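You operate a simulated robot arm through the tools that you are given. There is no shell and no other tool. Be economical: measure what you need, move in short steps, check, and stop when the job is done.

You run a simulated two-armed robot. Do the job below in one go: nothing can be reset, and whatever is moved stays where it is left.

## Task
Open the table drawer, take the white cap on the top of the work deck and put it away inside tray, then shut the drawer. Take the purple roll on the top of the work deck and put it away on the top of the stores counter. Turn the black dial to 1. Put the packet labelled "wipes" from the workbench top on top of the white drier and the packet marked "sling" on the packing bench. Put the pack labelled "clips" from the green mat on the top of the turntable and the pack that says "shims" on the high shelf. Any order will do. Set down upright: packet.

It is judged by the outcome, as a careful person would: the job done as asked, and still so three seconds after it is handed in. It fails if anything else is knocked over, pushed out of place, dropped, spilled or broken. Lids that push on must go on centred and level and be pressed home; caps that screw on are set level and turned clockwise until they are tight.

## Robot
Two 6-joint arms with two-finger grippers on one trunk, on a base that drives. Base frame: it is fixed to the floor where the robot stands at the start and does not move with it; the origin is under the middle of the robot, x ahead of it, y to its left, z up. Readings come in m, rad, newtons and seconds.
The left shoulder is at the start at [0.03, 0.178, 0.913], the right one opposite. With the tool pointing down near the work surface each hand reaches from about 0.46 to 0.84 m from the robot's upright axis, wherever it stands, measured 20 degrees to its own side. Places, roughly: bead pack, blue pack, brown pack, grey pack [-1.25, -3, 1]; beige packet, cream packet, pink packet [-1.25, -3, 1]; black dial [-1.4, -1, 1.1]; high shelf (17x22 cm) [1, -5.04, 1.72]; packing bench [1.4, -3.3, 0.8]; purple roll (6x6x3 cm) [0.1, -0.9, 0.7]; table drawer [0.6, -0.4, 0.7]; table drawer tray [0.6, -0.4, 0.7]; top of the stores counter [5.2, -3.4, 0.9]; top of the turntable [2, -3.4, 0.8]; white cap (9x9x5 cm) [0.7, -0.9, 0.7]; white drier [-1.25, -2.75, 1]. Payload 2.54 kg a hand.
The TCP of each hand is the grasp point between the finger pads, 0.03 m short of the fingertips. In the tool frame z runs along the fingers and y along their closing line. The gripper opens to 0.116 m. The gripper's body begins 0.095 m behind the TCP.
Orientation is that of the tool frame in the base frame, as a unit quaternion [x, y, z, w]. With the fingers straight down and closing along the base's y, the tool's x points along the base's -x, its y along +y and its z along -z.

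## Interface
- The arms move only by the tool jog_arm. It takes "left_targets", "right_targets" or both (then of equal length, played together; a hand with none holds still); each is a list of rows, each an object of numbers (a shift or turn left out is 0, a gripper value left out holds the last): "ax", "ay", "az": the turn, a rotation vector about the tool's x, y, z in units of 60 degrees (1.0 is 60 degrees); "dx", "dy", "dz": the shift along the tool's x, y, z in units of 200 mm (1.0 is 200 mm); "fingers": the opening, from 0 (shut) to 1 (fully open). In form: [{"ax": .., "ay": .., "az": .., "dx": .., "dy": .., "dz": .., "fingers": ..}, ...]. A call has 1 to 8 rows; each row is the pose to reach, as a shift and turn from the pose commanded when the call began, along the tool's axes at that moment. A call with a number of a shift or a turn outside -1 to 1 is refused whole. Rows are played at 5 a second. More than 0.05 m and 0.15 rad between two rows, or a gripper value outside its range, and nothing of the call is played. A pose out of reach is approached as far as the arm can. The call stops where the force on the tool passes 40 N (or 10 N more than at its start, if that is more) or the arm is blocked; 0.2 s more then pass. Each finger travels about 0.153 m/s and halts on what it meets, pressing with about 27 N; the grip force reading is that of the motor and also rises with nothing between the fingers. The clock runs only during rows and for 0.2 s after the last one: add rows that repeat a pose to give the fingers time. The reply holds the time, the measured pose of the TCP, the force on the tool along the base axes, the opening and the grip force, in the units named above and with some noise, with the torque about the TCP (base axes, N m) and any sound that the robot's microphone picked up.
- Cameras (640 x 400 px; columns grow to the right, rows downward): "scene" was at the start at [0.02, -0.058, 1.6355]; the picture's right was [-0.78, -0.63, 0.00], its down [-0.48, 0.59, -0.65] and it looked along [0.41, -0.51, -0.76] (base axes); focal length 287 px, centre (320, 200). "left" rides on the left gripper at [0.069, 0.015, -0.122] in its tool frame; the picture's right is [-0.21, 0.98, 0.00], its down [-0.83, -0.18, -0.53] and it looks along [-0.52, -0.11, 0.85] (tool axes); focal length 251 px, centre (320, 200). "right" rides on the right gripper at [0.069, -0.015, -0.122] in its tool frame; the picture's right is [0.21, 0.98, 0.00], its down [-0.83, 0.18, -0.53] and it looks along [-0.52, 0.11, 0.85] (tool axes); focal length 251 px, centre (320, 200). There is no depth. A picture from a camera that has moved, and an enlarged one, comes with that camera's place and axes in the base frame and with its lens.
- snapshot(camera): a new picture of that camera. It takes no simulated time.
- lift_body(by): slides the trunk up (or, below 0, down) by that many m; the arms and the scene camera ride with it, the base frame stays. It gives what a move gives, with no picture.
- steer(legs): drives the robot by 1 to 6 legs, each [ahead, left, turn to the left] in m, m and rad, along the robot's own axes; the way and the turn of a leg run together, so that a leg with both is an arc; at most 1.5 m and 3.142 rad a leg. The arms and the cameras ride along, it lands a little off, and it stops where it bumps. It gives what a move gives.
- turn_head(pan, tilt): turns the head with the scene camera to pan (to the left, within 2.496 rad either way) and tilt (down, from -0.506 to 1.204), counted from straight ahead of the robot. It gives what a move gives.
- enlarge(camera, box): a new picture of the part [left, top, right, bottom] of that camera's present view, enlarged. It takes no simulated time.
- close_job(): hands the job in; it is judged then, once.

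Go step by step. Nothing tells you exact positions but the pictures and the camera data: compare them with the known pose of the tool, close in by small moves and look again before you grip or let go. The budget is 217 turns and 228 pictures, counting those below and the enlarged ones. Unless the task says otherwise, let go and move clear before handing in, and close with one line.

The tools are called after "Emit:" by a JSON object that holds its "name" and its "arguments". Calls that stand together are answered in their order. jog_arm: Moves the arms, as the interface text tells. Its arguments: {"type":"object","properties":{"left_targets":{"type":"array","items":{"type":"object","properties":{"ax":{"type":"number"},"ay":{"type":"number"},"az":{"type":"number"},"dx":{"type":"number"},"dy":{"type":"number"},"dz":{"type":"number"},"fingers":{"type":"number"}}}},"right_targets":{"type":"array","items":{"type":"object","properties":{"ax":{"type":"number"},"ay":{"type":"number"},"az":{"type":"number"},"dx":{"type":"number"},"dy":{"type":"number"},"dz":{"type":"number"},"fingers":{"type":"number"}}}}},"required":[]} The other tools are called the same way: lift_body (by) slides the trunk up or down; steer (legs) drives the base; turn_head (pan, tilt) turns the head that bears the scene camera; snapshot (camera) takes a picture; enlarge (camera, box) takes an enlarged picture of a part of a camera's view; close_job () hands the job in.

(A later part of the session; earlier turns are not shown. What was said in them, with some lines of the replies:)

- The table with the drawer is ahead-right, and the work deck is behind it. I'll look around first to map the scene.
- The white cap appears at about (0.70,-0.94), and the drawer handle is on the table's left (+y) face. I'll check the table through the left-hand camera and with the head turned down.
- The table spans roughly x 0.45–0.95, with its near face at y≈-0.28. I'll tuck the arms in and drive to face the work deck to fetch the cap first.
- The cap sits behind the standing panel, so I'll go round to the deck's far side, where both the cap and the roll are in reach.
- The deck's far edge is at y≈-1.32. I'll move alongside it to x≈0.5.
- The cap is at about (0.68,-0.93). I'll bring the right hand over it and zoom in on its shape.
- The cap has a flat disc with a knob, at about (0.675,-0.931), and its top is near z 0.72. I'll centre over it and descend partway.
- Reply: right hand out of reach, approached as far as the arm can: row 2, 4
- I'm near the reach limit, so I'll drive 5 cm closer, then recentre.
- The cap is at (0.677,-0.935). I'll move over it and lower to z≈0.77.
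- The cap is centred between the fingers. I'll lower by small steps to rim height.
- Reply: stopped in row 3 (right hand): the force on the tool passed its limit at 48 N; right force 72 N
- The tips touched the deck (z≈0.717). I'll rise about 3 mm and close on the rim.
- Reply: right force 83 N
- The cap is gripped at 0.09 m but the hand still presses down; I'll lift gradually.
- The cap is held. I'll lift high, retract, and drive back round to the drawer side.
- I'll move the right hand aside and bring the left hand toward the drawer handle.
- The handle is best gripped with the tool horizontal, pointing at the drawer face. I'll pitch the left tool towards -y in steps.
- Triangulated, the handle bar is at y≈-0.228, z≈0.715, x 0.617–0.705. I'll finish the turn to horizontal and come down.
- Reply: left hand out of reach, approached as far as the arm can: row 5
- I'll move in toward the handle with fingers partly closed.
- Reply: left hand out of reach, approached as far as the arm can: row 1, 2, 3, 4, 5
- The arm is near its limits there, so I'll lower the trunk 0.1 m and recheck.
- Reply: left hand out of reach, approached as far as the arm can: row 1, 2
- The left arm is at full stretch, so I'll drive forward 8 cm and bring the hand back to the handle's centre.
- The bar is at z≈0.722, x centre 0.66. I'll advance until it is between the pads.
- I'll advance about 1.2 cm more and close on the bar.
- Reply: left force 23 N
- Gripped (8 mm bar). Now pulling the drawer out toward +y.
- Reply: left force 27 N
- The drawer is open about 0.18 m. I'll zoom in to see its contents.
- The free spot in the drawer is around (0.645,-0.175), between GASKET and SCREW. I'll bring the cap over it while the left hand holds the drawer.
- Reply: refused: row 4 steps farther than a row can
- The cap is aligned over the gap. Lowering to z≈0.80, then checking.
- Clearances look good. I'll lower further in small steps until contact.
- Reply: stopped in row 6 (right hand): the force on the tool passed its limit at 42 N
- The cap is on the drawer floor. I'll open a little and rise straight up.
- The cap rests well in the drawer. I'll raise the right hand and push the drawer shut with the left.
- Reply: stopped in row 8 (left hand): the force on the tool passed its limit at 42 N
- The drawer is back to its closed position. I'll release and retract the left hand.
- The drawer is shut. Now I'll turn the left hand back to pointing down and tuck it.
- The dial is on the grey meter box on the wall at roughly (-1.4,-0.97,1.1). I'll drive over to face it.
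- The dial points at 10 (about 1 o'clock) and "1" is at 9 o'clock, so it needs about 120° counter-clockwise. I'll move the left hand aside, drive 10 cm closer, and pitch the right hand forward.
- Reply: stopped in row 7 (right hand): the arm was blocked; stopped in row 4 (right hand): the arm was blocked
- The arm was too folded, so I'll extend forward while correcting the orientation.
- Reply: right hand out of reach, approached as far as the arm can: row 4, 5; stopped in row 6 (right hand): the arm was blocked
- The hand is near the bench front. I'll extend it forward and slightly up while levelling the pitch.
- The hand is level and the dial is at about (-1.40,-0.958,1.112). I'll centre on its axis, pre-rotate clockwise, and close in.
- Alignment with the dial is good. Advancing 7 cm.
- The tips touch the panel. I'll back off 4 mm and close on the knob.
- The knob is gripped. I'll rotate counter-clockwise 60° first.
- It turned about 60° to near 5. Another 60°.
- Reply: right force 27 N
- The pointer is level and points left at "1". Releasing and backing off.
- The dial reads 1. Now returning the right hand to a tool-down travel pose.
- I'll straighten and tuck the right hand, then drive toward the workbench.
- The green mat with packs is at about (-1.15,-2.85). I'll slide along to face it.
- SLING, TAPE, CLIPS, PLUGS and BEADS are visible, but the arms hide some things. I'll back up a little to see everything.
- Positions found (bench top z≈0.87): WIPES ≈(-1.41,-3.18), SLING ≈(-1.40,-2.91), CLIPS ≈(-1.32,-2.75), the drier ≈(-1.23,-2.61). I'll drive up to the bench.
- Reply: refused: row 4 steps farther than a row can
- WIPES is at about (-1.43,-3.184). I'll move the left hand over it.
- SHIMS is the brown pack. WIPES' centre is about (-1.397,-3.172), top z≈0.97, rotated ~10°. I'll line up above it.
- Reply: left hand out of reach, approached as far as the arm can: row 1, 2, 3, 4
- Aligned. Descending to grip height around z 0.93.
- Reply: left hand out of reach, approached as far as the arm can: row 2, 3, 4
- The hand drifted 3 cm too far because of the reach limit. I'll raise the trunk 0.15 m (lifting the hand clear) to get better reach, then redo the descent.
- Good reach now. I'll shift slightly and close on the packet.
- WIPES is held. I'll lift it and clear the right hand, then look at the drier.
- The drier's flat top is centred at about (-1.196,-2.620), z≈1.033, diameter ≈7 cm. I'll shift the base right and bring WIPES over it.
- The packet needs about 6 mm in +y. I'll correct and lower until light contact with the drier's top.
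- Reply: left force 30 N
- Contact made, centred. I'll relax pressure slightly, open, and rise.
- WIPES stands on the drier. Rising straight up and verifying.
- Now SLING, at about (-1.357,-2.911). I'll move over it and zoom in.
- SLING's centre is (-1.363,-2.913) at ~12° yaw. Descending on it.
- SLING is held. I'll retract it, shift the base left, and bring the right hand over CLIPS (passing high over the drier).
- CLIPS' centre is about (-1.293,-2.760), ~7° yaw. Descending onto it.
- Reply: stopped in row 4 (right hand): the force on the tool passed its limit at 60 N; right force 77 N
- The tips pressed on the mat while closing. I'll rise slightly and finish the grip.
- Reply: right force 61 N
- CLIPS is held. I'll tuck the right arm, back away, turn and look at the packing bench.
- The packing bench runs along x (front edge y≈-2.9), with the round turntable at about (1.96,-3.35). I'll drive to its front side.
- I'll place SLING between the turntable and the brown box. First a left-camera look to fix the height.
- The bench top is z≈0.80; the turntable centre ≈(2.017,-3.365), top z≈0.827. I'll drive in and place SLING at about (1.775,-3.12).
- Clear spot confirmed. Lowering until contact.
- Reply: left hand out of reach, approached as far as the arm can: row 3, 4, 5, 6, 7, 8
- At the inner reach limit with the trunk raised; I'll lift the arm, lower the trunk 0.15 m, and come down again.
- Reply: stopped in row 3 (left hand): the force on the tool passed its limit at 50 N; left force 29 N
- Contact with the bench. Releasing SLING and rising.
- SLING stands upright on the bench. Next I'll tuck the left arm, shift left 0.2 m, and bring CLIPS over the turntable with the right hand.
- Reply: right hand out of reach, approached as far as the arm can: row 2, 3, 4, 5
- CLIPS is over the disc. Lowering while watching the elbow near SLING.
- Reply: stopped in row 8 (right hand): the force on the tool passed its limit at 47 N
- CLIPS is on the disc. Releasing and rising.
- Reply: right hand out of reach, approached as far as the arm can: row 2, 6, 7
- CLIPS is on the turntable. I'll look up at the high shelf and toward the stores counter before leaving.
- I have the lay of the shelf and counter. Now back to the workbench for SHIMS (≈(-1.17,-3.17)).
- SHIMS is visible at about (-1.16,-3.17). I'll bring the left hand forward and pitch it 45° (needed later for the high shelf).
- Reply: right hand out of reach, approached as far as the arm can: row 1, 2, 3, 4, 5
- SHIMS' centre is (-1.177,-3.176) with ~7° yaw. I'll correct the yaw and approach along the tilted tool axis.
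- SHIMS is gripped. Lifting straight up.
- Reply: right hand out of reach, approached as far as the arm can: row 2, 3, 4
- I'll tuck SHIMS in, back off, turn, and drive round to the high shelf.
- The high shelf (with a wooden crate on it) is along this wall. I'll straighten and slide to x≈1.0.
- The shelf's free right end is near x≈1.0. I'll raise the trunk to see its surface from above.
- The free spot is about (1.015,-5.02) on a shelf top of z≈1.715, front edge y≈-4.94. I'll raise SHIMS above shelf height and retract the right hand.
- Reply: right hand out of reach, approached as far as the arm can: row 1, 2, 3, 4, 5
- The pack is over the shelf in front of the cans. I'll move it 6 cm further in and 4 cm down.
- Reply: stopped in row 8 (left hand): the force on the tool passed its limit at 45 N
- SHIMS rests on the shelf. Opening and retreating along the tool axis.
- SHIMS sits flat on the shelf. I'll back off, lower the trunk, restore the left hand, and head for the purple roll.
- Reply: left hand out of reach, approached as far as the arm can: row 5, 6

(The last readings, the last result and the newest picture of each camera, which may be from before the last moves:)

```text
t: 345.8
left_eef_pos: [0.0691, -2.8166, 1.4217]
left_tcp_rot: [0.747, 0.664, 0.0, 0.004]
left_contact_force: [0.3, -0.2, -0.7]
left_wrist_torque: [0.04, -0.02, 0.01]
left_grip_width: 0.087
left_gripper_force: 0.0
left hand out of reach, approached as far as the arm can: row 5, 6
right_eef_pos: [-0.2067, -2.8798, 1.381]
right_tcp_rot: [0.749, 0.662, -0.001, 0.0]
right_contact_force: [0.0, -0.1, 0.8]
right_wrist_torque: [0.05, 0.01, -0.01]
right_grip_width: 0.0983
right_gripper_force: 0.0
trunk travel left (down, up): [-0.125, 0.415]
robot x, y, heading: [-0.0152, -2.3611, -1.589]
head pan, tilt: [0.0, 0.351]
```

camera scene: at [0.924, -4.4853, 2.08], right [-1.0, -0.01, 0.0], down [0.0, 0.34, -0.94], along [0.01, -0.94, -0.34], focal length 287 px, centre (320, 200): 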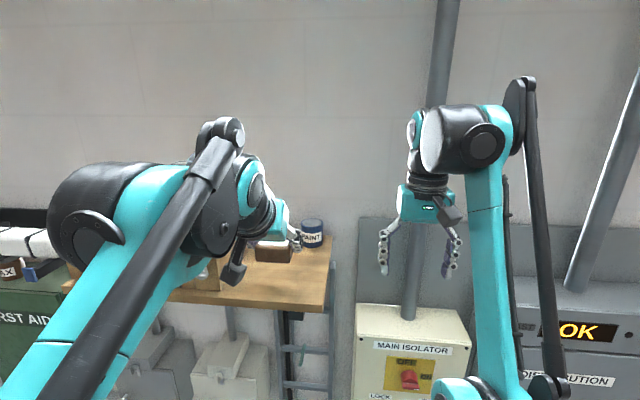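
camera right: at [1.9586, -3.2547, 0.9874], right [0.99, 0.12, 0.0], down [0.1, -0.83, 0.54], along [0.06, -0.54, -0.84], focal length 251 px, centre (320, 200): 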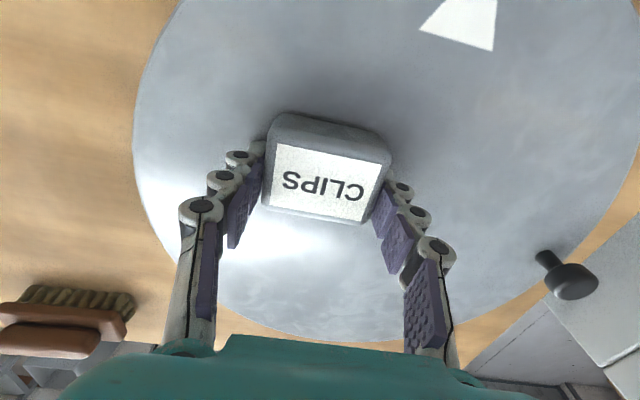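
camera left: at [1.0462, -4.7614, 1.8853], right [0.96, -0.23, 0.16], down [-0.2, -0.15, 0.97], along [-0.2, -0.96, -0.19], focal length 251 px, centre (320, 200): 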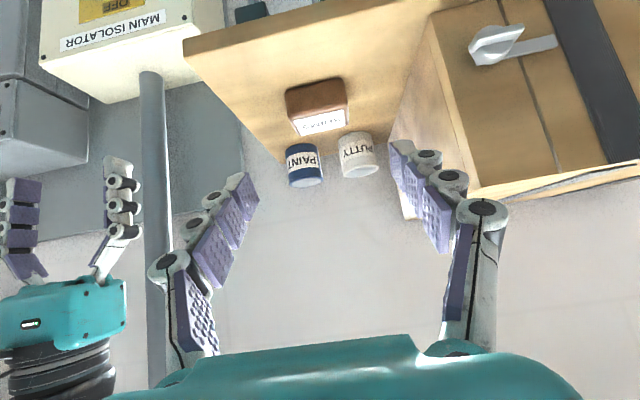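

Emit:
{"name": "steer", "arguments": {"legs": [[0, 0, 3.142], [0.62, 0, 0.018]]}}

Emit:
{"name": "turn_head", "arguments": {"pan": -0.1, "tilt": 0.8}}

Emit:
{"name": "snapshot", "arguments": {"camera": "scene"}}

Emit:
{"name": "snapshot", "arguments": {"camera": "right"}}

```text
refused: 3.142 is not a number from -3.14159 to 3.14159
```

```text
t: 346.7
left_eef_pos: [0.0688, -2.8156, 1.4224]
left_tcp_rot: [0.747, 0.664, -0.002, 0.005]
left_contact_force: [-2.0, -1.1, 1.1]
left_wrist_torque: [-0.01, -0.03, 0.02]
left_grip_width: 0.0869
left_gripper_force: 0.0
right_eef_pos: [-0.2062, -2.8783, 1.3823]
right_tcp_rot: [0.75, 0.662, -0.001, 0.001]
right_contact_force: [-1.2, -0.3, 0.6]
right_wrist_torque: [0.02, 0.0, 0.0]
right_grip_width: 0.0987
right_gripper_force: 0.1
trunk travel left (down, up): [-0.125, 0.415]
robot x, y, heading: [-0.0178, -2.3592, -1.59]
head pan, tilt: [-0.099, 0.799]
```

```text
64 pictures are left
camera scene: at [-0.0261, -2.4085, 1.6403], right [-0.99, 0.12, 0.0], down [0.09, 0.71, -0.7], along [-0.08, -0.69, -0.72], focal length 287 px, centre (320, 200)
```

scene: 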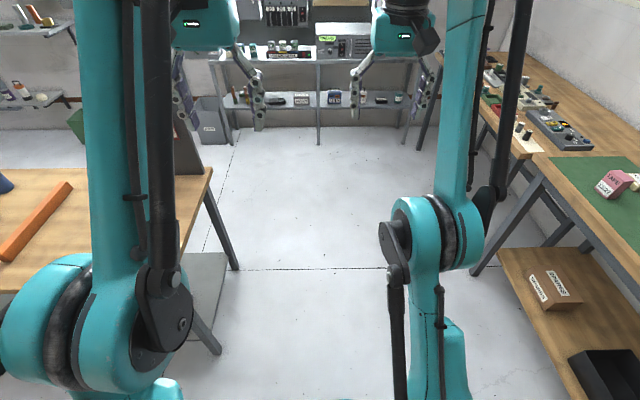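

```text
63 pictures are left
camera right: at [-0.2135, -2.8081, 1.5042], right [1.0, 0.09, 0.0], down [0.08, -0.84, 0.54], along [0.05, -0.53, -0.84], focal length 251 px, centre (320, 200)
```

right: 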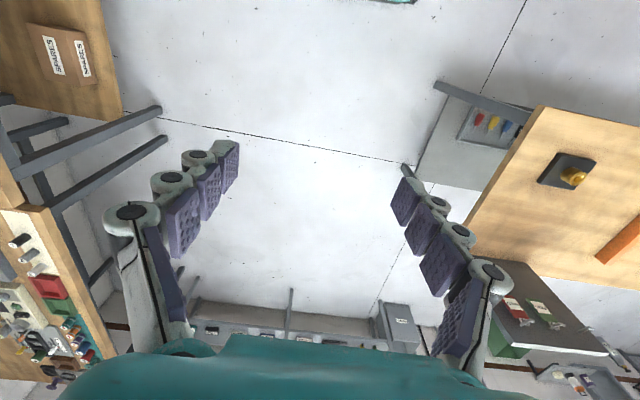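

Emit:
{"name": "steer", "arguments": {"legs": [[0, 0, 3.14], [0.6, 0, 0.02]]}}

Emit:
{"name": "turn_head", "arguments": {"pan": -0.1, "tilt": 0.8}}

Emit:
{"name": "snapshot", "arguments": {"camera": "scene"}}

Emit:
{"name": "snapshot", "arguments": {"camera": "right"}}

```text
t: 357.6
left_eef_pos: [-0.1639, -1.3183, 1.4216]
left_tcp_rot: [-0.691, 0.723, 0.005, 0.001]
left_contact_force: [-0.3, 0.4, -0.5]
left_wrist_torque: [0.01, 0.05, -0.01]
left_grip_width: 0.0869
left_gripper_force: 0.1
right_eef_pos: [0.1065, -1.2341, 1.3818]
right_tcp_rot: [-0.688, 0.725, 0.001, 0.001]
right_contact_force: [-1.1, 0.0, 0.3]
right_wrist_torque: [-0.02, 0.01, 0.0]
right_grip_width: 0.0989
right_gripper_force: 0.1
trunk travel left (down, up): [-0.125, 0.415]
robot x, y, heading: [-0.0402, -1.7677, 1.621]
head pan, tilt: [-0.099, 0.799]
```

```text
t: 358.2
left_eef_pos: [-0.1634, -1.3199, 1.4214]
left_tcp_rot: [-0.69, 0.723, 0.004, 0.002]
left_contact_force: [-0.2, -0.5, -0.3]
left_wrist_torque: [0.07, 0.03, 0.02]
left_grip_width: 0.0872
left_gripper_force: 0.0
right_eef_pos: [0.1066, -1.2356, 1.3818]
right_tcp_rot: [-0.689, 0.725, 0.0, 0.001]
right_contact_force: [-0.3, -0.4, 0.5]
right_wrist_torque: [0.02, 0.01, -0.02]
right_grip_width: 0.0985
right_gripper_force: 0.0
trunk travel left (down, up): [-0.125, 0.415]
robot x, y, heading: [-0.0436, -1.768, 1.621]
head pan, tilt: [-0.099, 0.799]
```

```text
62 pictures are left
camera scene: at [-0.0381, -1.7127, 1.6402], right [1.0, -0.05, 0.0], down [-0.03, -0.72, -0.7], along [0.03, 0.7, -0.72], focal length 287 px, centre (320, 200)
```

scene: 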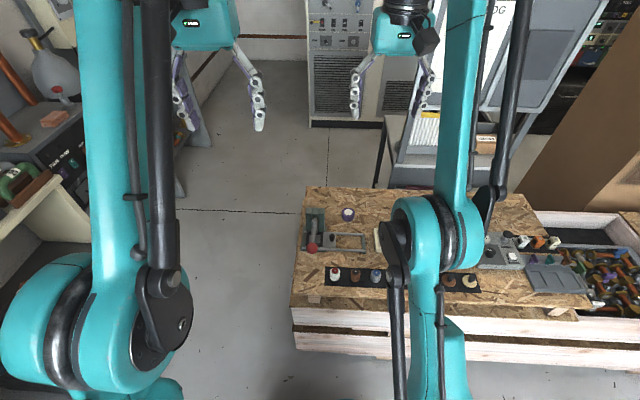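

```text
61 pictures are left
camera right: at [0.1172, -1.3058, 1.5042], right [-0.99, -0.16, 0.0], down [-0.14, 0.83, 0.54], along [-0.09, 0.53, -0.84], focal length 251 px, centre (320, 200)
```

right: 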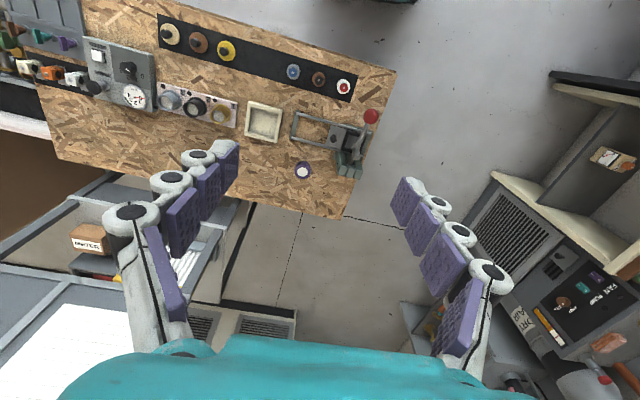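

The roll is at about (0.112,-0.93). I'll drive 10 cm closer and straighten.

Emit:
{"name": "steer", "arguments": {"legs": [[0.09, 0, -0.05]]}}

Emit:
{"name": "jog_arm", "arguments": {"right_targets": [{"dx": -0.15, "dz": 0.15}, {"dx": -0.3, "dz": 0.3}, {"dx": -0.45, "dz": 0.45}, {"dx": -0.6, "dz": 0.6}, {"dx": -0.75, "dz": 0.75}, {"dx": -0.9, "dz": 0.9}]}}

Emit:
{"name": "snapshot", "arguments": {"camera": "right"}}

```text
t: 359.3
left_eef_pos: [-0.1422, -1.2223, 1.4213]
left_tcp_rot: [-0.671, 0.741, 0.005, 0.002]
left_contact_force: [-0.9, 1.5, -0.4]
left_wrist_torque: [-0.04, 0.0, 0.04]
left_grip_width: 0.0871
left_gripper_force: 0.0
right_eef_pos: [0.1329, -1.1534, 1.3823]
right_tcp_rot: [-0.669, 0.743, 0.001, 0.001]
right_contact_force: [1.1, 0.1, -0.2]
right_wrist_torque: [-0.05, 0.01, 0.01]
right_grip_width: 0.0986
right_gripper_force: 0.1
trunk travel left (down, up): [-0.125, 0.415]
robot x, y, heading: [-0.0479, -1.6761, 1.565]
head pan, tilt: [-0.099, 0.799]
```

```text
t: 360.7
left_eef_pos: [-0.1418, -1.2251, 1.4223]
left_tcp_rot: [-0.671, 0.741, 0.005, 0.002]
left_contact_force: [0.3, -0.8, 1.6]
left_wrist_torque: [0.02, -0.02, 0.04]
left_grip_width: 0.0868
left_gripper_force: 0.0
right_eef_pos: [0.1506, -0.9758, 1.2016]
right_tcp_rot: [-0.669, 0.743, 0.001, 0.002]
right_contact_force: [0.3, -0.5, 0.7]
right_wrist_torque: [0.01, -0.02, -0.03]
right_grip_width: 0.0984
right_gripper_force: 0.1
trunk travel left (down, up): [-0.125, 0.415]
robot x, y, heading: [-0.0468, -1.6767, 1.571]
head pan, tilt: [-0.099, 0.799]
```

```text
60 pictures are left
camera right: at [0.1576, -1.0466, 1.3239], right [-0.99, -0.11, 0.0], down [-0.09, 0.84, 0.54], along [-0.06, 0.53, -0.84], focal length 251 px, centre (320, 200)
```

right: 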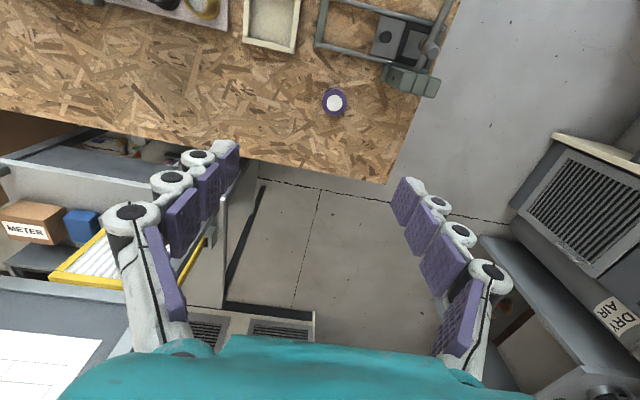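

Emit:
{"name": "jog_arm", "arguments": {"right_targets": [{"dx": -0.09, "dy": 0.1, "dz": 0.15}, {"dx": -0.18, "dy": 0.208, "dz": 0.3}, {"dx": -0.18, "dy": 0.208, "dz": 0.5, "fingers": 0.8}, {"dx": -0.18, "dy": 0.208, "dz": 0.7, "fingers": 0.75}, {"dx": -0.18, "dy": 0.208, "dz": 0.9, "fingers": 0.75}, {"dx": -0.18, "dy": 0.208, "dz": 1.0, "fingers": 0.75}]}}

Emit:
{"name": "jog_arm", "arguments": {"right_targets": [{"dz": 0.2}, {"dz": 0.4}, {"dz": 0.6}, {"dz": 0.8}]}}

Emit:
{"name": "snapshot", "arguments": {"camera": "right"}}

Emit:
{"name": "snapshot", "arguments": {"camera": "scene"}}

```text
t: 362.1
left_eef_pos: [-0.1412, -1.2246, 1.4228]
left_tcp_rot: [-0.672, 0.741, 0.005, 0.001]
left_contact_force: [-0.1, -0.6, 0.5]
left_wrist_torque: [0.04, 0.02, -0.01]
left_grip_width: 0.0869
left_gripper_force: 0.0
right_eef_pos: [0.1119, -0.935, 1.002]
right_tcp_rot: [-0.669, 0.743, 0.001, 0.001]
right_contact_force: [0.9, -0.3, 1.2]
right_wrist_torque: [0.01, 0.02, -0.03]
right_grip_width: 0.0868
right_gripper_force: 0.0
right hand out of reach, approached as far as the arm can: row 2
trunk travel left (down, up): [-0.125, 0.415]
robot x, y, heading: [-0.0458, -1.6722, 1.567]
head pan, tilt: [-0.099, 0.799]
```

```text
t: 363.1
left_eef_pos: [-0.142, -1.2232, 1.4228]
left_tcp_rot: [-0.672, 0.741, 0.005, 0.002]
left_contact_force: [0.9, 0.5, -0.4]
left_wrist_torque: [-0.01, 0.01, 0.02]
left_grip_width: 0.0872
left_gripper_force: 0.1
right_eef_pos: [0.1127, -0.9338, 0.8398]
right_tcp_rot: [-0.669, 0.744, 0.001, 0.002]
right_contact_force: [0.7, -0.3, 0.5]
right_wrist_torque: [0.01, -0.01, 0.01]
right_grip_width: 0.0869
right_gripper_force: 0.1
trunk travel left (down, up): [-0.125, 0.415]
robot x, y, heading: [-0.0482, -1.6789, 1.567]
head pan, tilt: [-0.099, 0.799]
```

```text
59 pictures are left
camera right: at [0.1199, -1.0047, 0.9625], right [-0.99, -0.11, 0.0], down [-0.09, 0.84, 0.54], along [-0.06, 0.53, -0.84], focal length 251 px, centre (320, 200)
```

right: 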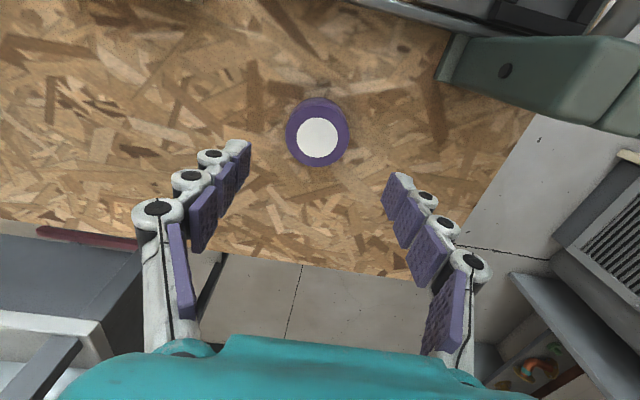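

```text
58 pictures are left
camera scene: at [-0.0375, -1.6227, 1.6402], right [0.99, -0.1, 0.0], down [-0.07, -0.71, -0.7], along [0.07, 0.69, -0.72], focal length 287 px, centre (320, 200)
```

scene: 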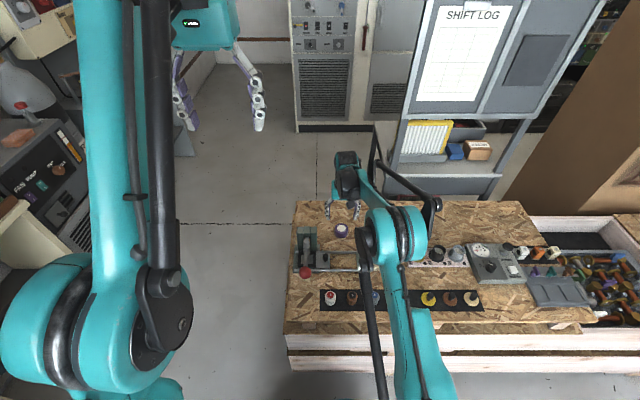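

Aligned with the roll. Descending to just above the deck and closing.

Emit:
{"name": "jog_arm", "arguments": {"right_targets": [{"dz": 0.15}, {"dz": 0.28}, {"dz": 0.36}, {"dz": 0.43}, {"dz": 0.43, "fingers": 0.5}, {"dz": 0.43, "fingers": 0.35}, {"dz": 0.43, "fingers": 0.35}]}}

Emit:
{"name": "snapshot", "arguments": {"camera": "right"}}

```text
t: 364.7
left_eef_pos: [-0.1427, -1.2271, 1.4224]
left_tcp_rot: [-0.672, 0.741, 0.006, 0.002]
left_contact_force: [-0.5, 0.1, -0.2]
left_wrist_torque: [-0.02, 0.02, 0.01]
left_grip_width: 0.087
left_gripper_force: 0.1
right_eef_pos: [0.1131, -0.9352, 0.7592]
right_tcp_rot: [-0.669, 0.744, 0.002, 0.002]
right_contact_force: [1.2, 6.6, 34.1]
right_wrist_torque: [-0.18, 0.05, 0.03]
right_grip_width: 0.0521
right_gripper_force: 27.2
trunk travel left (down, up): [-0.125, 0.415]
robot x, y, heading: [-0.0451, -1.6761, 1.568]
head pan, tilt: [-0.099, 0.799]
```

```text
57 pictures are left
camera right: at [0.1197, -1.0066, 0.881], right [-0.99, -0.11, 0.0], down [-0.09, 0.84, 0.54], along [-0.06, 0.54, -0.84], focal length 251 px, centre (320, 200)
```

right: 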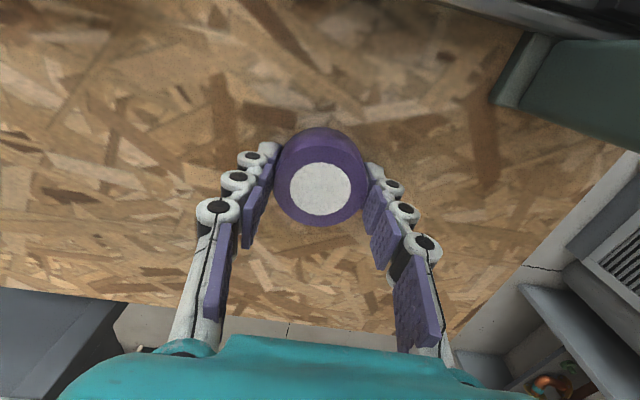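

Gripped. Lifting and checking.

Emit:
{"name": "jog_arm", "arguments": {"right_targets": [{"dz": -0.03}, {"dz": -0.06}, {"dz": -0.15}, {"dz": -0.35}, {"dz": -0.55}, {"dz": -0.75}, {"dz": -0.95}]}}

Emit:
{"name": "snapshot", "arguments": {"camera": "right"}}

```text
t: 366.3
left_eef_pos: [-0.1413, -1.2249, 1.4225]
left_tcp_rot: [-0.672, 0.74, 0.005, 0.002]
left_contact_force: [0.4, 0.2, 0.0]
left_wrist_torque: [-0.01, 0.01, 0.0]
left_grip_width: 0.087
left_gripper_force: 0.2
right_eef_pos: [0.113, -0.935, 0.9499]
right_tcp_rot: [-0.669, 0.743, 0.001, 0.001]
right_contact_force: [0.9, 0.7, -0.7]
right_wrist_torque: [0.02, 0.0, -0.02]
right_grip_width: 0.0518
right_gripper_force: 27.3
trunk travel left (down, up): [-0.125, 0.415]
robot x, y, heading: [-0.046, -1.6771, 1.572]
head pan, tilt: [-0.099, 0.799]
```

```text
56 pictures are left
camera right: at [0.1194, -1.0065, 1.0722], right [-0.99, -0.11, 0.0], down [-0.09, 0.84, 0.54], along [-0.06, 0.53, -0.84], focal length 251 px, centre (320, 200)
```

right: 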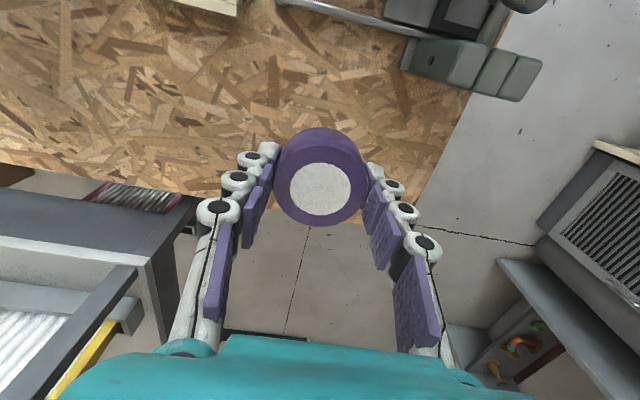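

The roll is held. I'll tuck it in, back out, turn toward +x and drive to look at the stores counter.

Emit:
{"name": "jog_arm", "arguments": {"right_targets": [{"dz": -0.2}, {"dz": -0.4}, {"dz": -0.6}, {"dz": -0.8}, {"dz": -1.0}, {"dz": -1.0, "dx": 0.22}, {"dz": -1.0, "dx": 0.44}, {"dz": -1.0, "dx": 0.66}]}}

Emit:
{"name": "steer", "arguments": {"legs": [[-0.75, 0, 0], [0, 0, -1.571], [1.5, 0, 0], [0.6, 0, 0]]}}

Emit:
{"name": "turn_head", "arguments": {"pan": -0.15, "tilt": 0.45}}

Emit:
{"name": "snapshot", "arguments": {"camera": "scene"}}

```text
t: 368.1
left_eef_pos: [-0.1416, -1.2269, 1.4228]
left_tcp_rot: [-0.671, 0.741, 0.006, 0.002]
left_contact_force: [0.3, -0.4, 0.5]
left_wrist_torque: [0.07, -0.01, -0.03]
left_grip_width: 0.0871
left_gripper_force: 0.0
right_eef_pos: [0.0988, -1.0689, 1.1473]
right_tcp_rot: [-0.668, 0.744, 0.002, 0.002]
right_contact_force: [-0.7, -0.5, -0.5]
right_wrist_torque: [0.07, 0.01, 0.02]
right_grip_width: 0.0516
right_gripper_force: 26.9
right hand out of reach, approached as far as the arm can: row 5
trunk travel left (down, up): [-0.125, 0.415]
robot x, y, heading: [-0.0443, -1.6786, 1.566]
head pan, tilt: [-0.099, 0.799]
```

```text
t: 385.9
left_eef_pos: [2.5018, -2.2685, 1.421]
left_tcp_rot: [0.039, 0.999, 0.002, 0.004]
left_contact_force: [-0.7, -0.3, 0.3]
left_wrist_torque: [-0.01, 0.04, 0.0]
left_grip_width: 0.0869
left_gripper_force: 0.0
right_eef_pos: [2.6647, -2.5073, 1.1455]
right_tcp_rot: [0.04, 0.999, 0.0, 0.003]
right_contact_force: [0.5, 0.0, -0.6]
right_wrist_torque: [-0.02, -0.02, -0.01]
right_grip_width: 0.0512
right_gripper_force: 27.1
trunk travel left (down, up): [-0.125, 0.415]
robot x, y, heading: [2.0454, -2.3733, 0.023]
head pan, tilt: [-0.099, 0.799]
```

```text
t: 386.7
left_eef_pos: [2.4989, -2.2694, 1.423]
left_tcp_rot: [0.039, 0.999, 0.003, 0.005]
left_contact_force: [-0.2, 1.1, 0.0]
left_wrist_torque: [-0.04, -0.02, -0.02]
left_grip_width: 0.0872
left_gripper_force: 0.0
right_eef_pos: [2.6635, -2.5067, 1.1469]
right_tcp_rot: [0.041, 0.999, 0.0, 0.002]
right_contact_force: [-0.8, 0.4, -1.0]
right_wrist_torque: [0.0, -0.03, -0.01]
right_grip_width: 0.051
right_gripper_force: 27.2
trunk travel left (down, up): [-0.125, 0.415]
robot x, y, heading: [2.0486, -2.3721, 0.023]
head pan, tilt: [-0.15, 0.45]
```

```text
55 pictures are left
camera scene: at [2.1117, -2.3846, 1.6706], right [-0.13, -0.99, 0.0], down [-0.43, 0.06, -0.9], along [0.89, -0.12, -0.44], focal length 287 px, centre (320, 200)
```

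scene: 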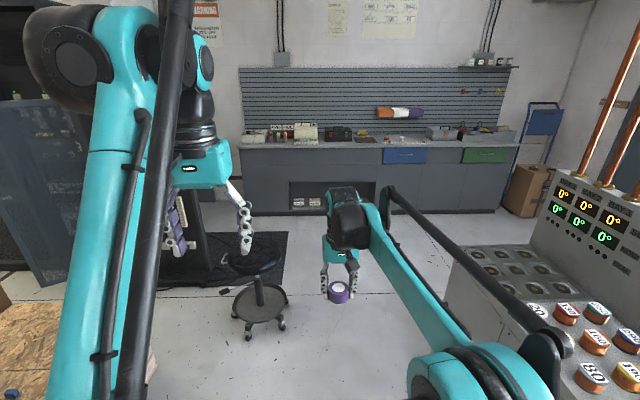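

The corridor between stool and console centres on y≈-2.8. I'll go through it toward the counter.

Emit:
{"name": "steer", "arguments": {"legs": [[0, -0.42, -0.023], [1.5, 0, 0], [0.6, 0, 0]]}}

Emit:
{"name": "turn_head", "arguments": {"pan": -0.5, "tilt": 0.5}}

Emit:
{"name": "snapshot", "arguments": {"camera": "scene"}}

```text
t: 399.4
left_eef_pos: [4.6174, -2.7519, 1.4211]
left_tcp_rot: [0.058, 0.998, 0.002, 0.005]
left_contact_force: [0.2, -0.3, -0.3]
left_wrist_torque: [0.0, 0.08, 0.0]
left_grip_width: 0.087
left_gripper_force: 0.1
right_eef_pos: [4.7687, -2.9957, 1.1448]
right_tcp_rot: [0.062, 0.998, -0.001, 0.002]
right_contact_force: [0.0, -0.3, -0.1]
right_wrist_torque: [0.01, 0.02, -0.03]
right_grip_width: 0.051
right_gripper_force: 26.9
trunk travel left (down, up): [-0.125, 0.415]
robot x, y, heading: [4.1618, -2.8367, -0.025]
head pan, tilt: [-0.15, 0.45]
```

```text
t: 400.2
left_eef_pos: [4.6158, -2.7525, 1.4226]
left_tcp_rot: [0.058, 0.998, 0.001, 0.004]
left_contact_force: [1.1, -0.9, 0.2]
left_wrist_torque: [-0.01, -0.01, -0.02]
left_grip_width: 0.0869
left_gripper_force: 0.0
right_eef_pos: [4.7686, -2.9961, 1.1463]
right_tcp_rot: [0.062, 0.998, 0.0, 0.002]
right_contact_force: [0.4, -0.5, -0.5]
right_wrist_torque: [0.01, 0.0, -0.05]
right_grip_width: 0.051
right_gripper_force: 26.9
trunk travel left (down, up): [-0.125, 0.415]
robot x, y, heading: [4.1651, -2.8379, -0.019]
head pan, tilt: [-0.499, 0.499]
```

```text
54 pictures are left
camera scene: at [4.212, -2.8803, 1.6662], right [-0.5, -0.87, 0.0], down [-0.42, 0.24, -0.88], along [0.76, -0.44, -0.48], focal length 287 px, centre (320, 200)
```

scene: 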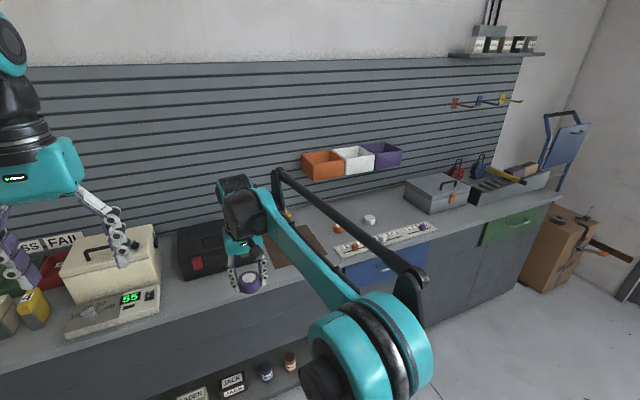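

Emit:
{"name": "steer", "arguments": {"legs": [[0, -0.35, 0.02]]}}

Emit:
{"name": "turn_head", "arguments": {"pan": 0.0, "tilt": 0.55}}

Emit:
{"name": "snapshot", "arguments": {"camera": "scene"}}

Emit:
{"name": "snapshot", "arguments": {"camera": "right"}}

```text
t: 402.5
left_eef_pos: [4.6092, -3.0988, 1.423]
left_tcp_rot: [0.049, 0.999, 0.003, 0.005]
left_contact_force: [-0.1, -0.4, -0.2]
left_wrist_torque: [0.04, 0.0, 0.03]
left_grip_width: 0.087
left_gripper_force: 0.1
right_eef_pos: [4.769, -3.3403, 1.1472]
right_tcp_rot: [0.052, 0.999, 0.0, 0.002]
right_contact_force: [0.4, -0.3, -0.8]
right_wrist_torque: [0.02, -0.01, 0.04]
right_grip_width: 0.0508
right_gripper_force: 26.6
trunk travel left (down, up): [-0.125, 0.415]
robot x, y, heading: [4.1586, -3.1928, -0.002]
head pan, tilt: [-0.499, 0.499]
```

```text
t: 403.4
left_eef_pos: [4.6106, -3.0964, 1.4224]
left_tcp_rot: [0.049, 0.999, 0.002, 0.005]
left_contact_force: [-0.8, -0.2, 0.5]
left_wrist_torque: [0.03, -0.01, 0.0]
left_grip_width: 0.0871
left_gripper_force: 0.2
right_eef_pos: [4.7699, -3.339, 1.1466]
right_tcp_rot: [0.052, 0.999, 0.001, 0.001]
right_contact_force: [0.1, -0.8, -0.9]
right_wrist_torque: [-0.02, -0.01, 0.01]
right_grip_width: 0.051
right_gripper_force: 26.7
trunk travel left (down, up): [-0.125, 0.415]
robot x, y, heading: [4.1559, -3.191, -0.0]
head pan, tilt: [0.0, 0.55]
```

```text
53 pictures are left
camera scene: at [4.2188, -3.191, 1.6616], right [0.0, -1.0, 0.0], down [-0.52, 0.0, -0.85], along [0.85, 0.0, -0.52], focal length 287 px, centre (320, 200)
```

scene: 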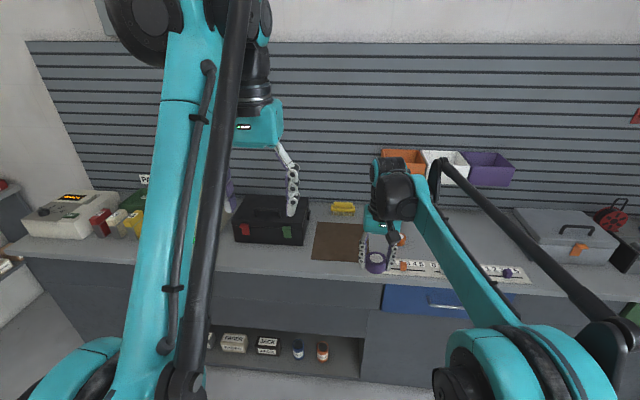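

```text
52 pictures are left
camera right: at [4.6967, -3.3474, 1.2685], right [-0.11, 0.99, 0.0], down [0.84, 0.09, 0.54], along [0.53, 0.06, -0.84], focal length 251 px, centre (320, 200)
```

right: 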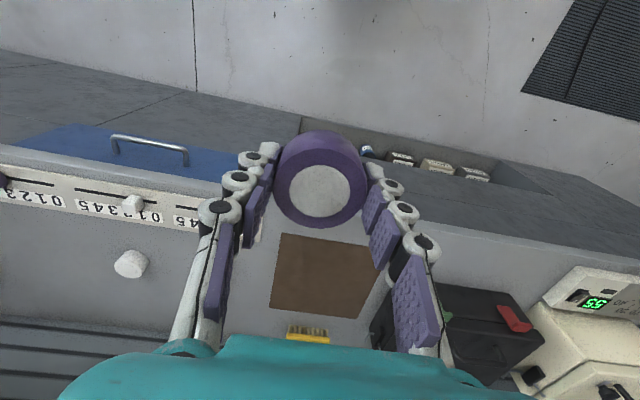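

There are small loose items near y≈-3.5/-3.7; the counter is clear around (5.12,-3.9) before the toolbox. I'll slide right and look.

Emit:
{"name": "steer", "arguments": {"legs": [[0, -0.5, 0]]}}

Emit:
{"name": "snapshot", "arguments": {"camera": "right"}}

Emit:
{"name": "snapshot", "arguments": {"camera": "scene"}}

```text
t: 406.4
left_eef_pos: [4.6081, -3.6009, 1.4216]
left_tcp_rot: [0.05, 0.999, 0.002, 0.004]
left_contact_force: [0.3, -0.3, 0.2]
left_wrist_torque: [0.01, 0.02, 0.01]
left_grip_width: 0.087
left_gripper_force: 0.1
right_eef_pos: [4.7666, -3.8403, 1.1478]
right_tcp_rot: [0.053, 0.999, 0.0, 0.002]
right_contact_force: [0.0, -0.9, -1.2]
right_wrist_torque: [0.04, -0.01, -0.01]
right_grip_width: 0.051
right_gripper_force: 26.8
trunk travel left (down, up): [-0.125, 0.415]
robot x, y, heading: [4.1555, -3.697, -0.006]
head pan, tilt: [0.0, 0.55]
```

```text
51 pictures are left
camera right: at [4.6953, -3.8491, 1.2685], right [-0.11, 0.99, 0.0], down [0.84, 0.09, 0.54], along [0.53, 0.06, -0.84], focal length 251 px, centre (320, 200)
```

right: 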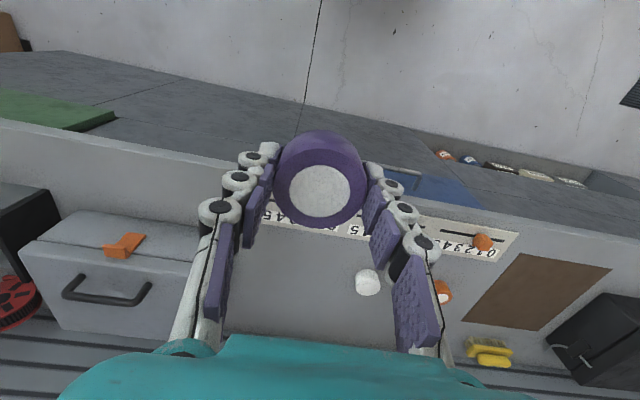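

```text
50 pictures are left
camera scene: at [4.2176, -3.6923, 1.6616], right [0.0, -1.0, 0.0], down [-0.52, 0.0, -0.85], along [0.85, 0.0, -0.52], focal length 287 px, centre (320, 200)
```

scene: 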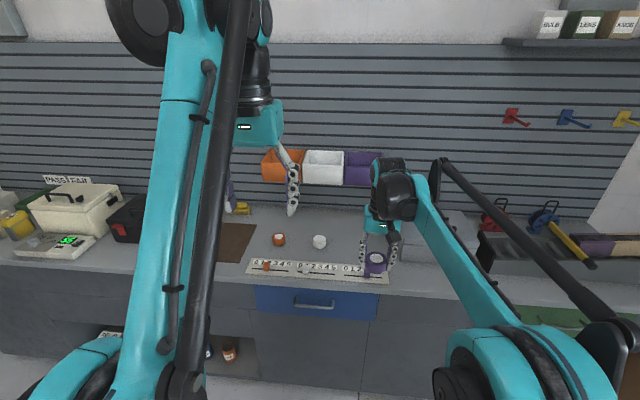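

The clear spot is about (5.06,-3.88), between the white knob and toolbox. I'll drive 0.2 m closer and move over it.

Emit:
{"name": "steer", "arguments": {"legs": [[0.2, 0, 0]]}}

Emit:
{"name": "jog_arm", "arguments": {"right_targets": [{"dx": -0.16, "dy": -0.05}, {"dx": -0.32, "dy": -0.1}, {"dx": -0.484, "dy": -0.15}, {"dx": -0.484, "dy": -0.15, "dz": 0.2}, {"dx": -0.484, "dy": -0.15, "dz": 0.4}, {"dx": -0.484, "dy": -0.15, "dz": 0.6}]}}

Emit:
{"name": "snapshot", "arguments": {"camera": "right"}}

Emit:
{"name": "snapshot", "arguments": {"camera": "scene"}}

```text
t: 408.0
left_eef_pos: [4.8125, -3.6017, 1.4219]
left_tcp_rot: [0.051, 0.999, 0.003, 0.004]
left_contact_force: [0.9, 0.5, 0.1]
left_wrist_torque: [0.03, 0.05, -0.03]
left_grip_width: 0.0872
left_gripper_force: 0.1
right_eef_pos: [4.9694, -3.8439, 1.1466]
right_tcp_rot: [0.055, 0.998, 0.001, 0.001]
right_contact_force: [0.4, 0.9, -0.7]
right_wrist_torque: [0.0, 0.06, 0.03]
right_grip_width: 0.0507
right_gripper_force: 27.1
trunk travel left (down, up): [-0.125, 0.415]
robot x, y, heading: [4.3606, -3.6952, -0.006]
head pan, tilt: [0.0, 0.55]
```

```text
t: 409.4
left_eef_pos: [4.8113, -3.6019, 1.4221]
left_tcp_rot: [0.051, 0.999, 0.003, 0.004]
left_contact_force: [0.0, -0.6, 0.7]
left_wrist_torque: [0.04, -0.02, -0.01]
left_grip_width: 0.0869
left_gripper_force: 0.0
right_eef_pos: [5.0624, -3.8849, 1.0265]
right_tcp_rot: [0.055, 0.998, 0.0, 0.001]
right_contact_force: [0.2, -0.5, -0.5]
right_wrist_torque: [0.01, -0.03, -0.01]
right_grip_width: 0.0511
right_gripper_force: 27.1
trunk travel left (down, up): [-0.125, 0.415]
robot x, y, heading: [4.3591, -3.6934, -0.006]
head pan, tilt: [0.0, 0.55]
```

```text
49 pictures are left
camera right: at [4.9913, -3.8916, 1.1476], right [-0.11, 0.99, 0.0], down [0.84, 0.09, 0.54], along [0.53, 0.06, -0.84], focal length 251 px, centre (320, 200)
```

right: 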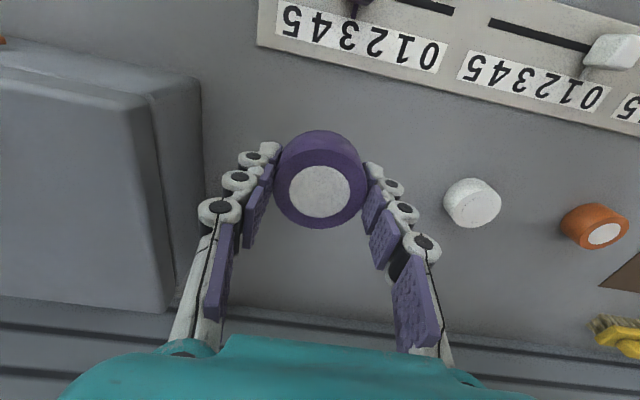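

```text
48 pictures are left
camera scene: at [4.4201, -3.6925, 1.6616], right [-0.01, -1.0, 0.0], down [-0.52, 0.0, -0.85], along [0.85, -0.01, -0.52], focal length 287 px, centre (320, 200)
```

scene: 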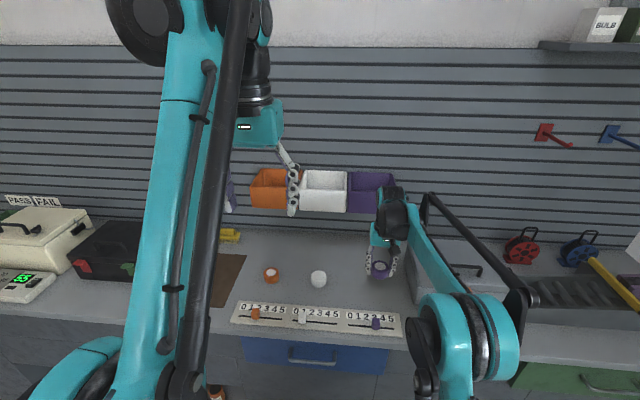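

Good clearance around. Lowering to contact.

Emit:
{"name": "jog_arm", "arguments": {"right_targets": [{"dz": 0.15}, {"dz": 0.25}, {"dz": 0.3}, {"dz": 0.33}, {"dz": 0.35}, {"dz": 0.37}, {"dz": 0.385}, {"dz": 0.4}]}}

Emit:
{"name": "snapshot", "arguments": {"camera": "right"}}

```text
t: 411.2
left_eef_pos: [4.8111, -3.6027, 1.4216]
left_tcp_rot: [0.052, 0.999, 0.003, 0.005]
left_contact_force: [0.4, 1.3, -0.2]
left_wrist_torque: [0.01, 0.0, -0.03]
left_grip_width: 0.0871
left_gripper_force: 0.0
right_eef_pos: [5.0628, -3.8841, 0.9459]
right_tcp_rot: [0.055, 0.999, 0.0, 0.002]
right_contact_force: [0.5, 0.0, -0.8]
right_wrist_torque: [-0.02, 0.0, 0.01]
right_grip_width: 0.0511
right_gripper_force: 26.6
trunk travel left (down, up): [-0.125, 0.415]
robot x, y, heading: [4.3585, -3.6917, -0.006]
head pan, tilt: [0.0, 0.55]
```

```text
47 pictures are left
camera right: at [4.9914, -3.8914, 1.0688], right [-0.11, 0.99, 0.0], down [0.84, 0.09, 0.54], along [0.53, 0.06, -0.84], focal length 251 px, centre (320, 200)
```

right: 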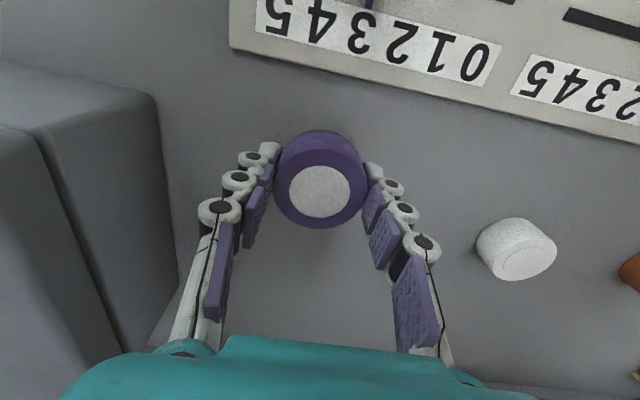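

Emit:
{"name": "jog_arm", "arguments": {"right_targets": [{"dz": 0.015}, {"dz": 0.03}, {"dz": 0.045}, {"dz": 0.06}, {"dz": 0.075}, {"dz": 0.09}, {"dz": 0.105}, {"dz": 0.12}]}}

Emit:
{"name": "snapshot", "arguments": {"camera": "right"}}

```text
t: 413.0
left_eef_pos: [4.8108, -3.6028, 1.4217]
left_tcp_rot: [0.052, 0.999, 0.002, 0.004]
left_contact_force: [-0.3, 0.5, 0.2]
left_wrist_torque: [0.03, 0.0, 0.0]
left_grip_width: 0.0869
left_gripper_force: 0.0
right_eef_pos: [5.062, -3.8848, 0.9224]
right_tcp_rot: [0.056, 0.998, 0.001, 0.002]
right_contact_force: [-0.6, -0.1, -0.5]
right_wrist_torque: [-0.05, -0.02, 0.02]
right_grip_width: 0.0511
right_gripper_force: 27.3
trunk travel left (down, up): [-0.125, 0.415]
robot x, y, heading: [4.359, -3.6976, -0.006]
head pan, tilt: [0.0, 0.55]
```

```text
46 pictures are left
camera right: at [4.9911, -3.8923, 1.0449], right [-0.11, 0.99, 0.0], down [0.84, 0.09, 0.54], along [0.53, 0.06, -0.84], focal length 251 px, centre (320, 200)
```

right: 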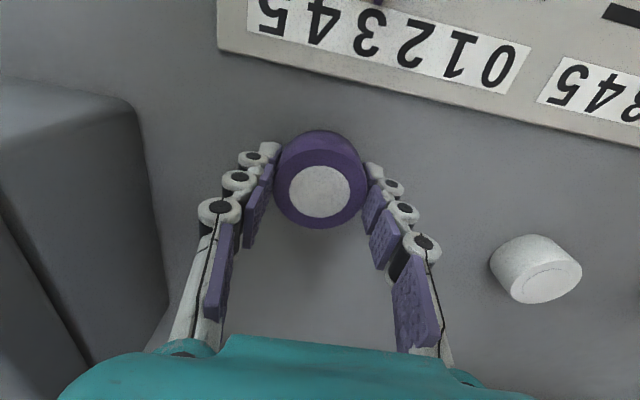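

Emit:
{"name": "jog_arm", "arguments": {"right_targets": [{"dz": 0.015}, {"dz": 0.03}, {"dz": 0.045}, {"dz": 0.06}, {"dz": 0.075}, {"dz": 0.09}, {"dz": 0.105}, {"dz": 0.12}]}}

Emit:
{"name": "snapshot", "arguments": {"camera": "right"}}

```text
t: 414.5
left_eef_pos: [4.8099, -3.6012, 1.4233]
left_tcp_rot: [0.052, 0.999, 0.002, 0.005]
left_contact_force: [-0.3, -0.9, 0.1]
left_wrist_torque: [0.05, -0.02, -0.02]
left_grip_width: 0.087
left_gripper_force: 0.1
right_eef_pos: [5.0628, -3.8831, 0.91]
right_tcp_rot: [0.055, 0.998, 0.0, 0.004]
right_contact_force: [-3.2, 1.0, 19.4]
right_wrist_torque: [0.15, 0.28, -0.01]
right_grip_width: 0.0511
right_gripper_force: 26.9
trunk travel left (down, up): [-0.125, 0.415]
robot x, y, heading: [4.3565, -3.6976, -0.007]
head pan, tilt: [0.0, 0.55]
stopped in row 7 (right hand): the force on the tool passed its limit at 48 N (the readings are from after the stop); the commanded pose is now the measured one
```

```text
45 pictures are left
camera right: at [4.9902, -3.8911, 1.031], right [-0.11, 0.99, 0.0], down [0.84, 0.09, 0.54], along [0.54, 0.06, -0.84], focal length 251 px, centre (320, 200)
```

right: 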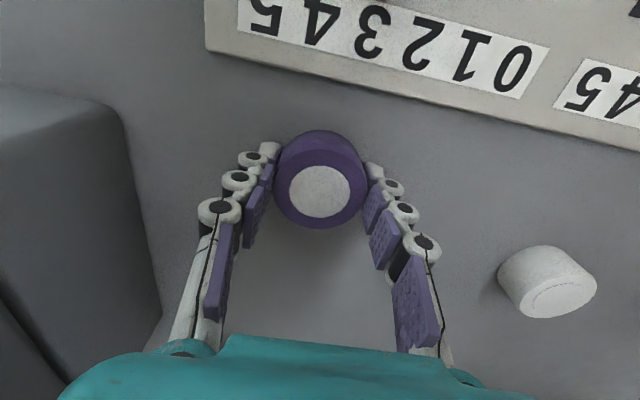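

Contact with the counter. Releasing and rising.

Emit:
{"name": "jog_arm", "arguments": {"right_targets": [{"dz": -0.008}, {"dz": -0.008, "fingers": 0.55}, {"dz": -0.008, "fingers": 0.7}, {"dz": -0.008, "fingers": 0.75}, {"dz": -0.15}, {"dz": -0.35}, {"dz": -0.55}, {"dz": -0.75}]}}

Emit:
{"name": "snapshot", "arguments": {"camera": "right"}}

```text
t: 416.3
left_eef_pos: [4.8121, -3.6014, 1.4221]
left_tcp_rot: [0.051, 0.999, 0.002, 0.005]
left_contact_force: [-0.4, 0.2, 0.6]
left_wrist_torque: [-0.01, 0.0, -0.02]
left_grip_width: 0.0868
left_gripper_force: 0.1
right_eef_pos: [5.0611, -3.8874, 1.0575]
right_tcp_rot: [0.055, 0.998, 0.0, 0.004]
right_contact_force: [0.8, -0.7, 0.0]
right_wrist_torque: [-0.03, -0.03, 0.02]
right_grip_width: 0.087
right_gripper_force: 0.1
trunk travel left (down, up): [-0.125, 0.415]
robot x, y, heading: [4.3629, -3.6936, -0.004]
head pan, tilt: [0.0, 0.55]
```

```text
44 pictures are left
camera right: at [4.989, -3.8937, 1.1798], right [-0.11, 0.99, 0.0], down [0.84, 0.09, 0.54], along [0.54, 0.06, -0.84], focal length 251 px, centre (320, 200)
```

right: 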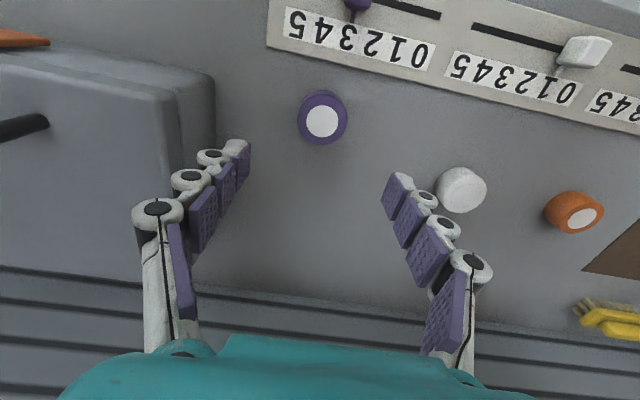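

The roll stands on the counter. I'll move clear, then hand in.

Emit:
{"name": "jog_arm", "arguments": {"right_targets": [{"dz": -0.2}, {"dz": -0.4}, {"dz": -0.5, "dx": 0.2}]}}

Emit:
{"name": "steer", "arguments": {"legs": [[-0.3, 0, 0]]}}

Emit:
{"name": "enlarge", "arguments": {"camera": "scene", "box": [200, 180, 520, 340]}}

```text
t: 417.1
left_eef_pos: [4.8084, -3.6011, 1.4234]
left_tcp_rot: [0.051, 0.999, 0.002, 0.007]
left_contact_force: [-1.1, -0.3, 0.3]
left_wrist_torque: [-0.01, -0.08, 0.0]
left_grip_width: 0.0868
left_gripper_force: 0.0
right_eef_pos: [5.02, -3.8794, 1.1591]
right_tcp_rot: [0.055, 0.998, -0.001, 0.006]
right_contact_force: [-0.1, 0.8, 0.8]
right_wrist_torque: [-0.04, -0.08, -0.01]
right_grip_width: 0.0869
right_gripper_force: 0.1
trunk travel left (down, up): [-0.125, 0.415]
robot x, y, heading: [4.3579, -3.6951, -0.001]
head pan, tilt: [0.0, 0.55]
```

```text
t: 419.1
left_eef_pos: [4.5129, -3.6011, 1.421]
left_tcp_rot: [0.053, 0.999, 0.002, 0.005]
left_contact_force: [-0.2, -0.3, 0.7]
left_wrist_torque: [0.03, -0.03, 0.03]
left_grip_width: 0.0871
left_gripper_force: 0.0
right_eef_pos: [4.7242, -3.881, 1.1554]
right_tcp_rot: [0.057, 0.998, -0.001, 0.005]
right_contact_force: [-0.3, 0.3, 0.3]
right_wrist_torque: [0.03, -0.03, 0.01]
right_grip_width: 0.0871
right_gripper_force: 0.1
trunk travel left (down, up): [-0.125, 0.415]
robot x, y, heading: [4.0595, -3.6945, -0.005]
head pan, tilt: [0.0, 0.55]
```

```text
2.00 times, centred on (360, 260) of scene
camera zoom: at [4.121, -3.6904, 1.6617], right [-0.01, -1.0, 0.0], down [-0.52, 0.0, -0.85], along [0.85, -0.01, -0.52], focal length 575 px, centre (240, 80)
```

zoom: 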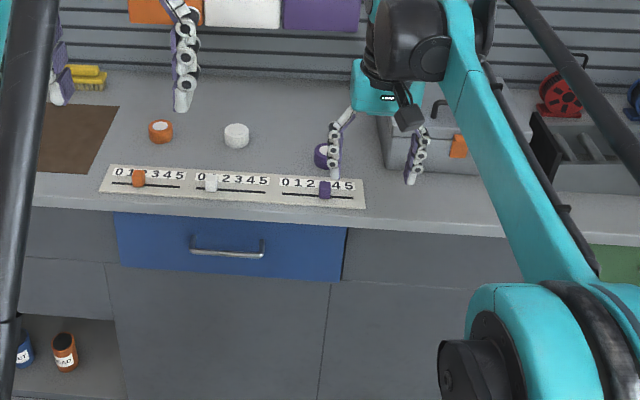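

Everything is in place, so I'm handing in.

Emit:
{"name": "close_job", "arguments": {}}

```text
The job is handed in.
```

The whole job is done and handed in: the cap is in the closed drawer, the roll is on the stores counter, the dial is at 1, WIPES is on the drier, SLING is on the packing bench, CLIPS is on the turntable and SHIMS is on the high shelf.
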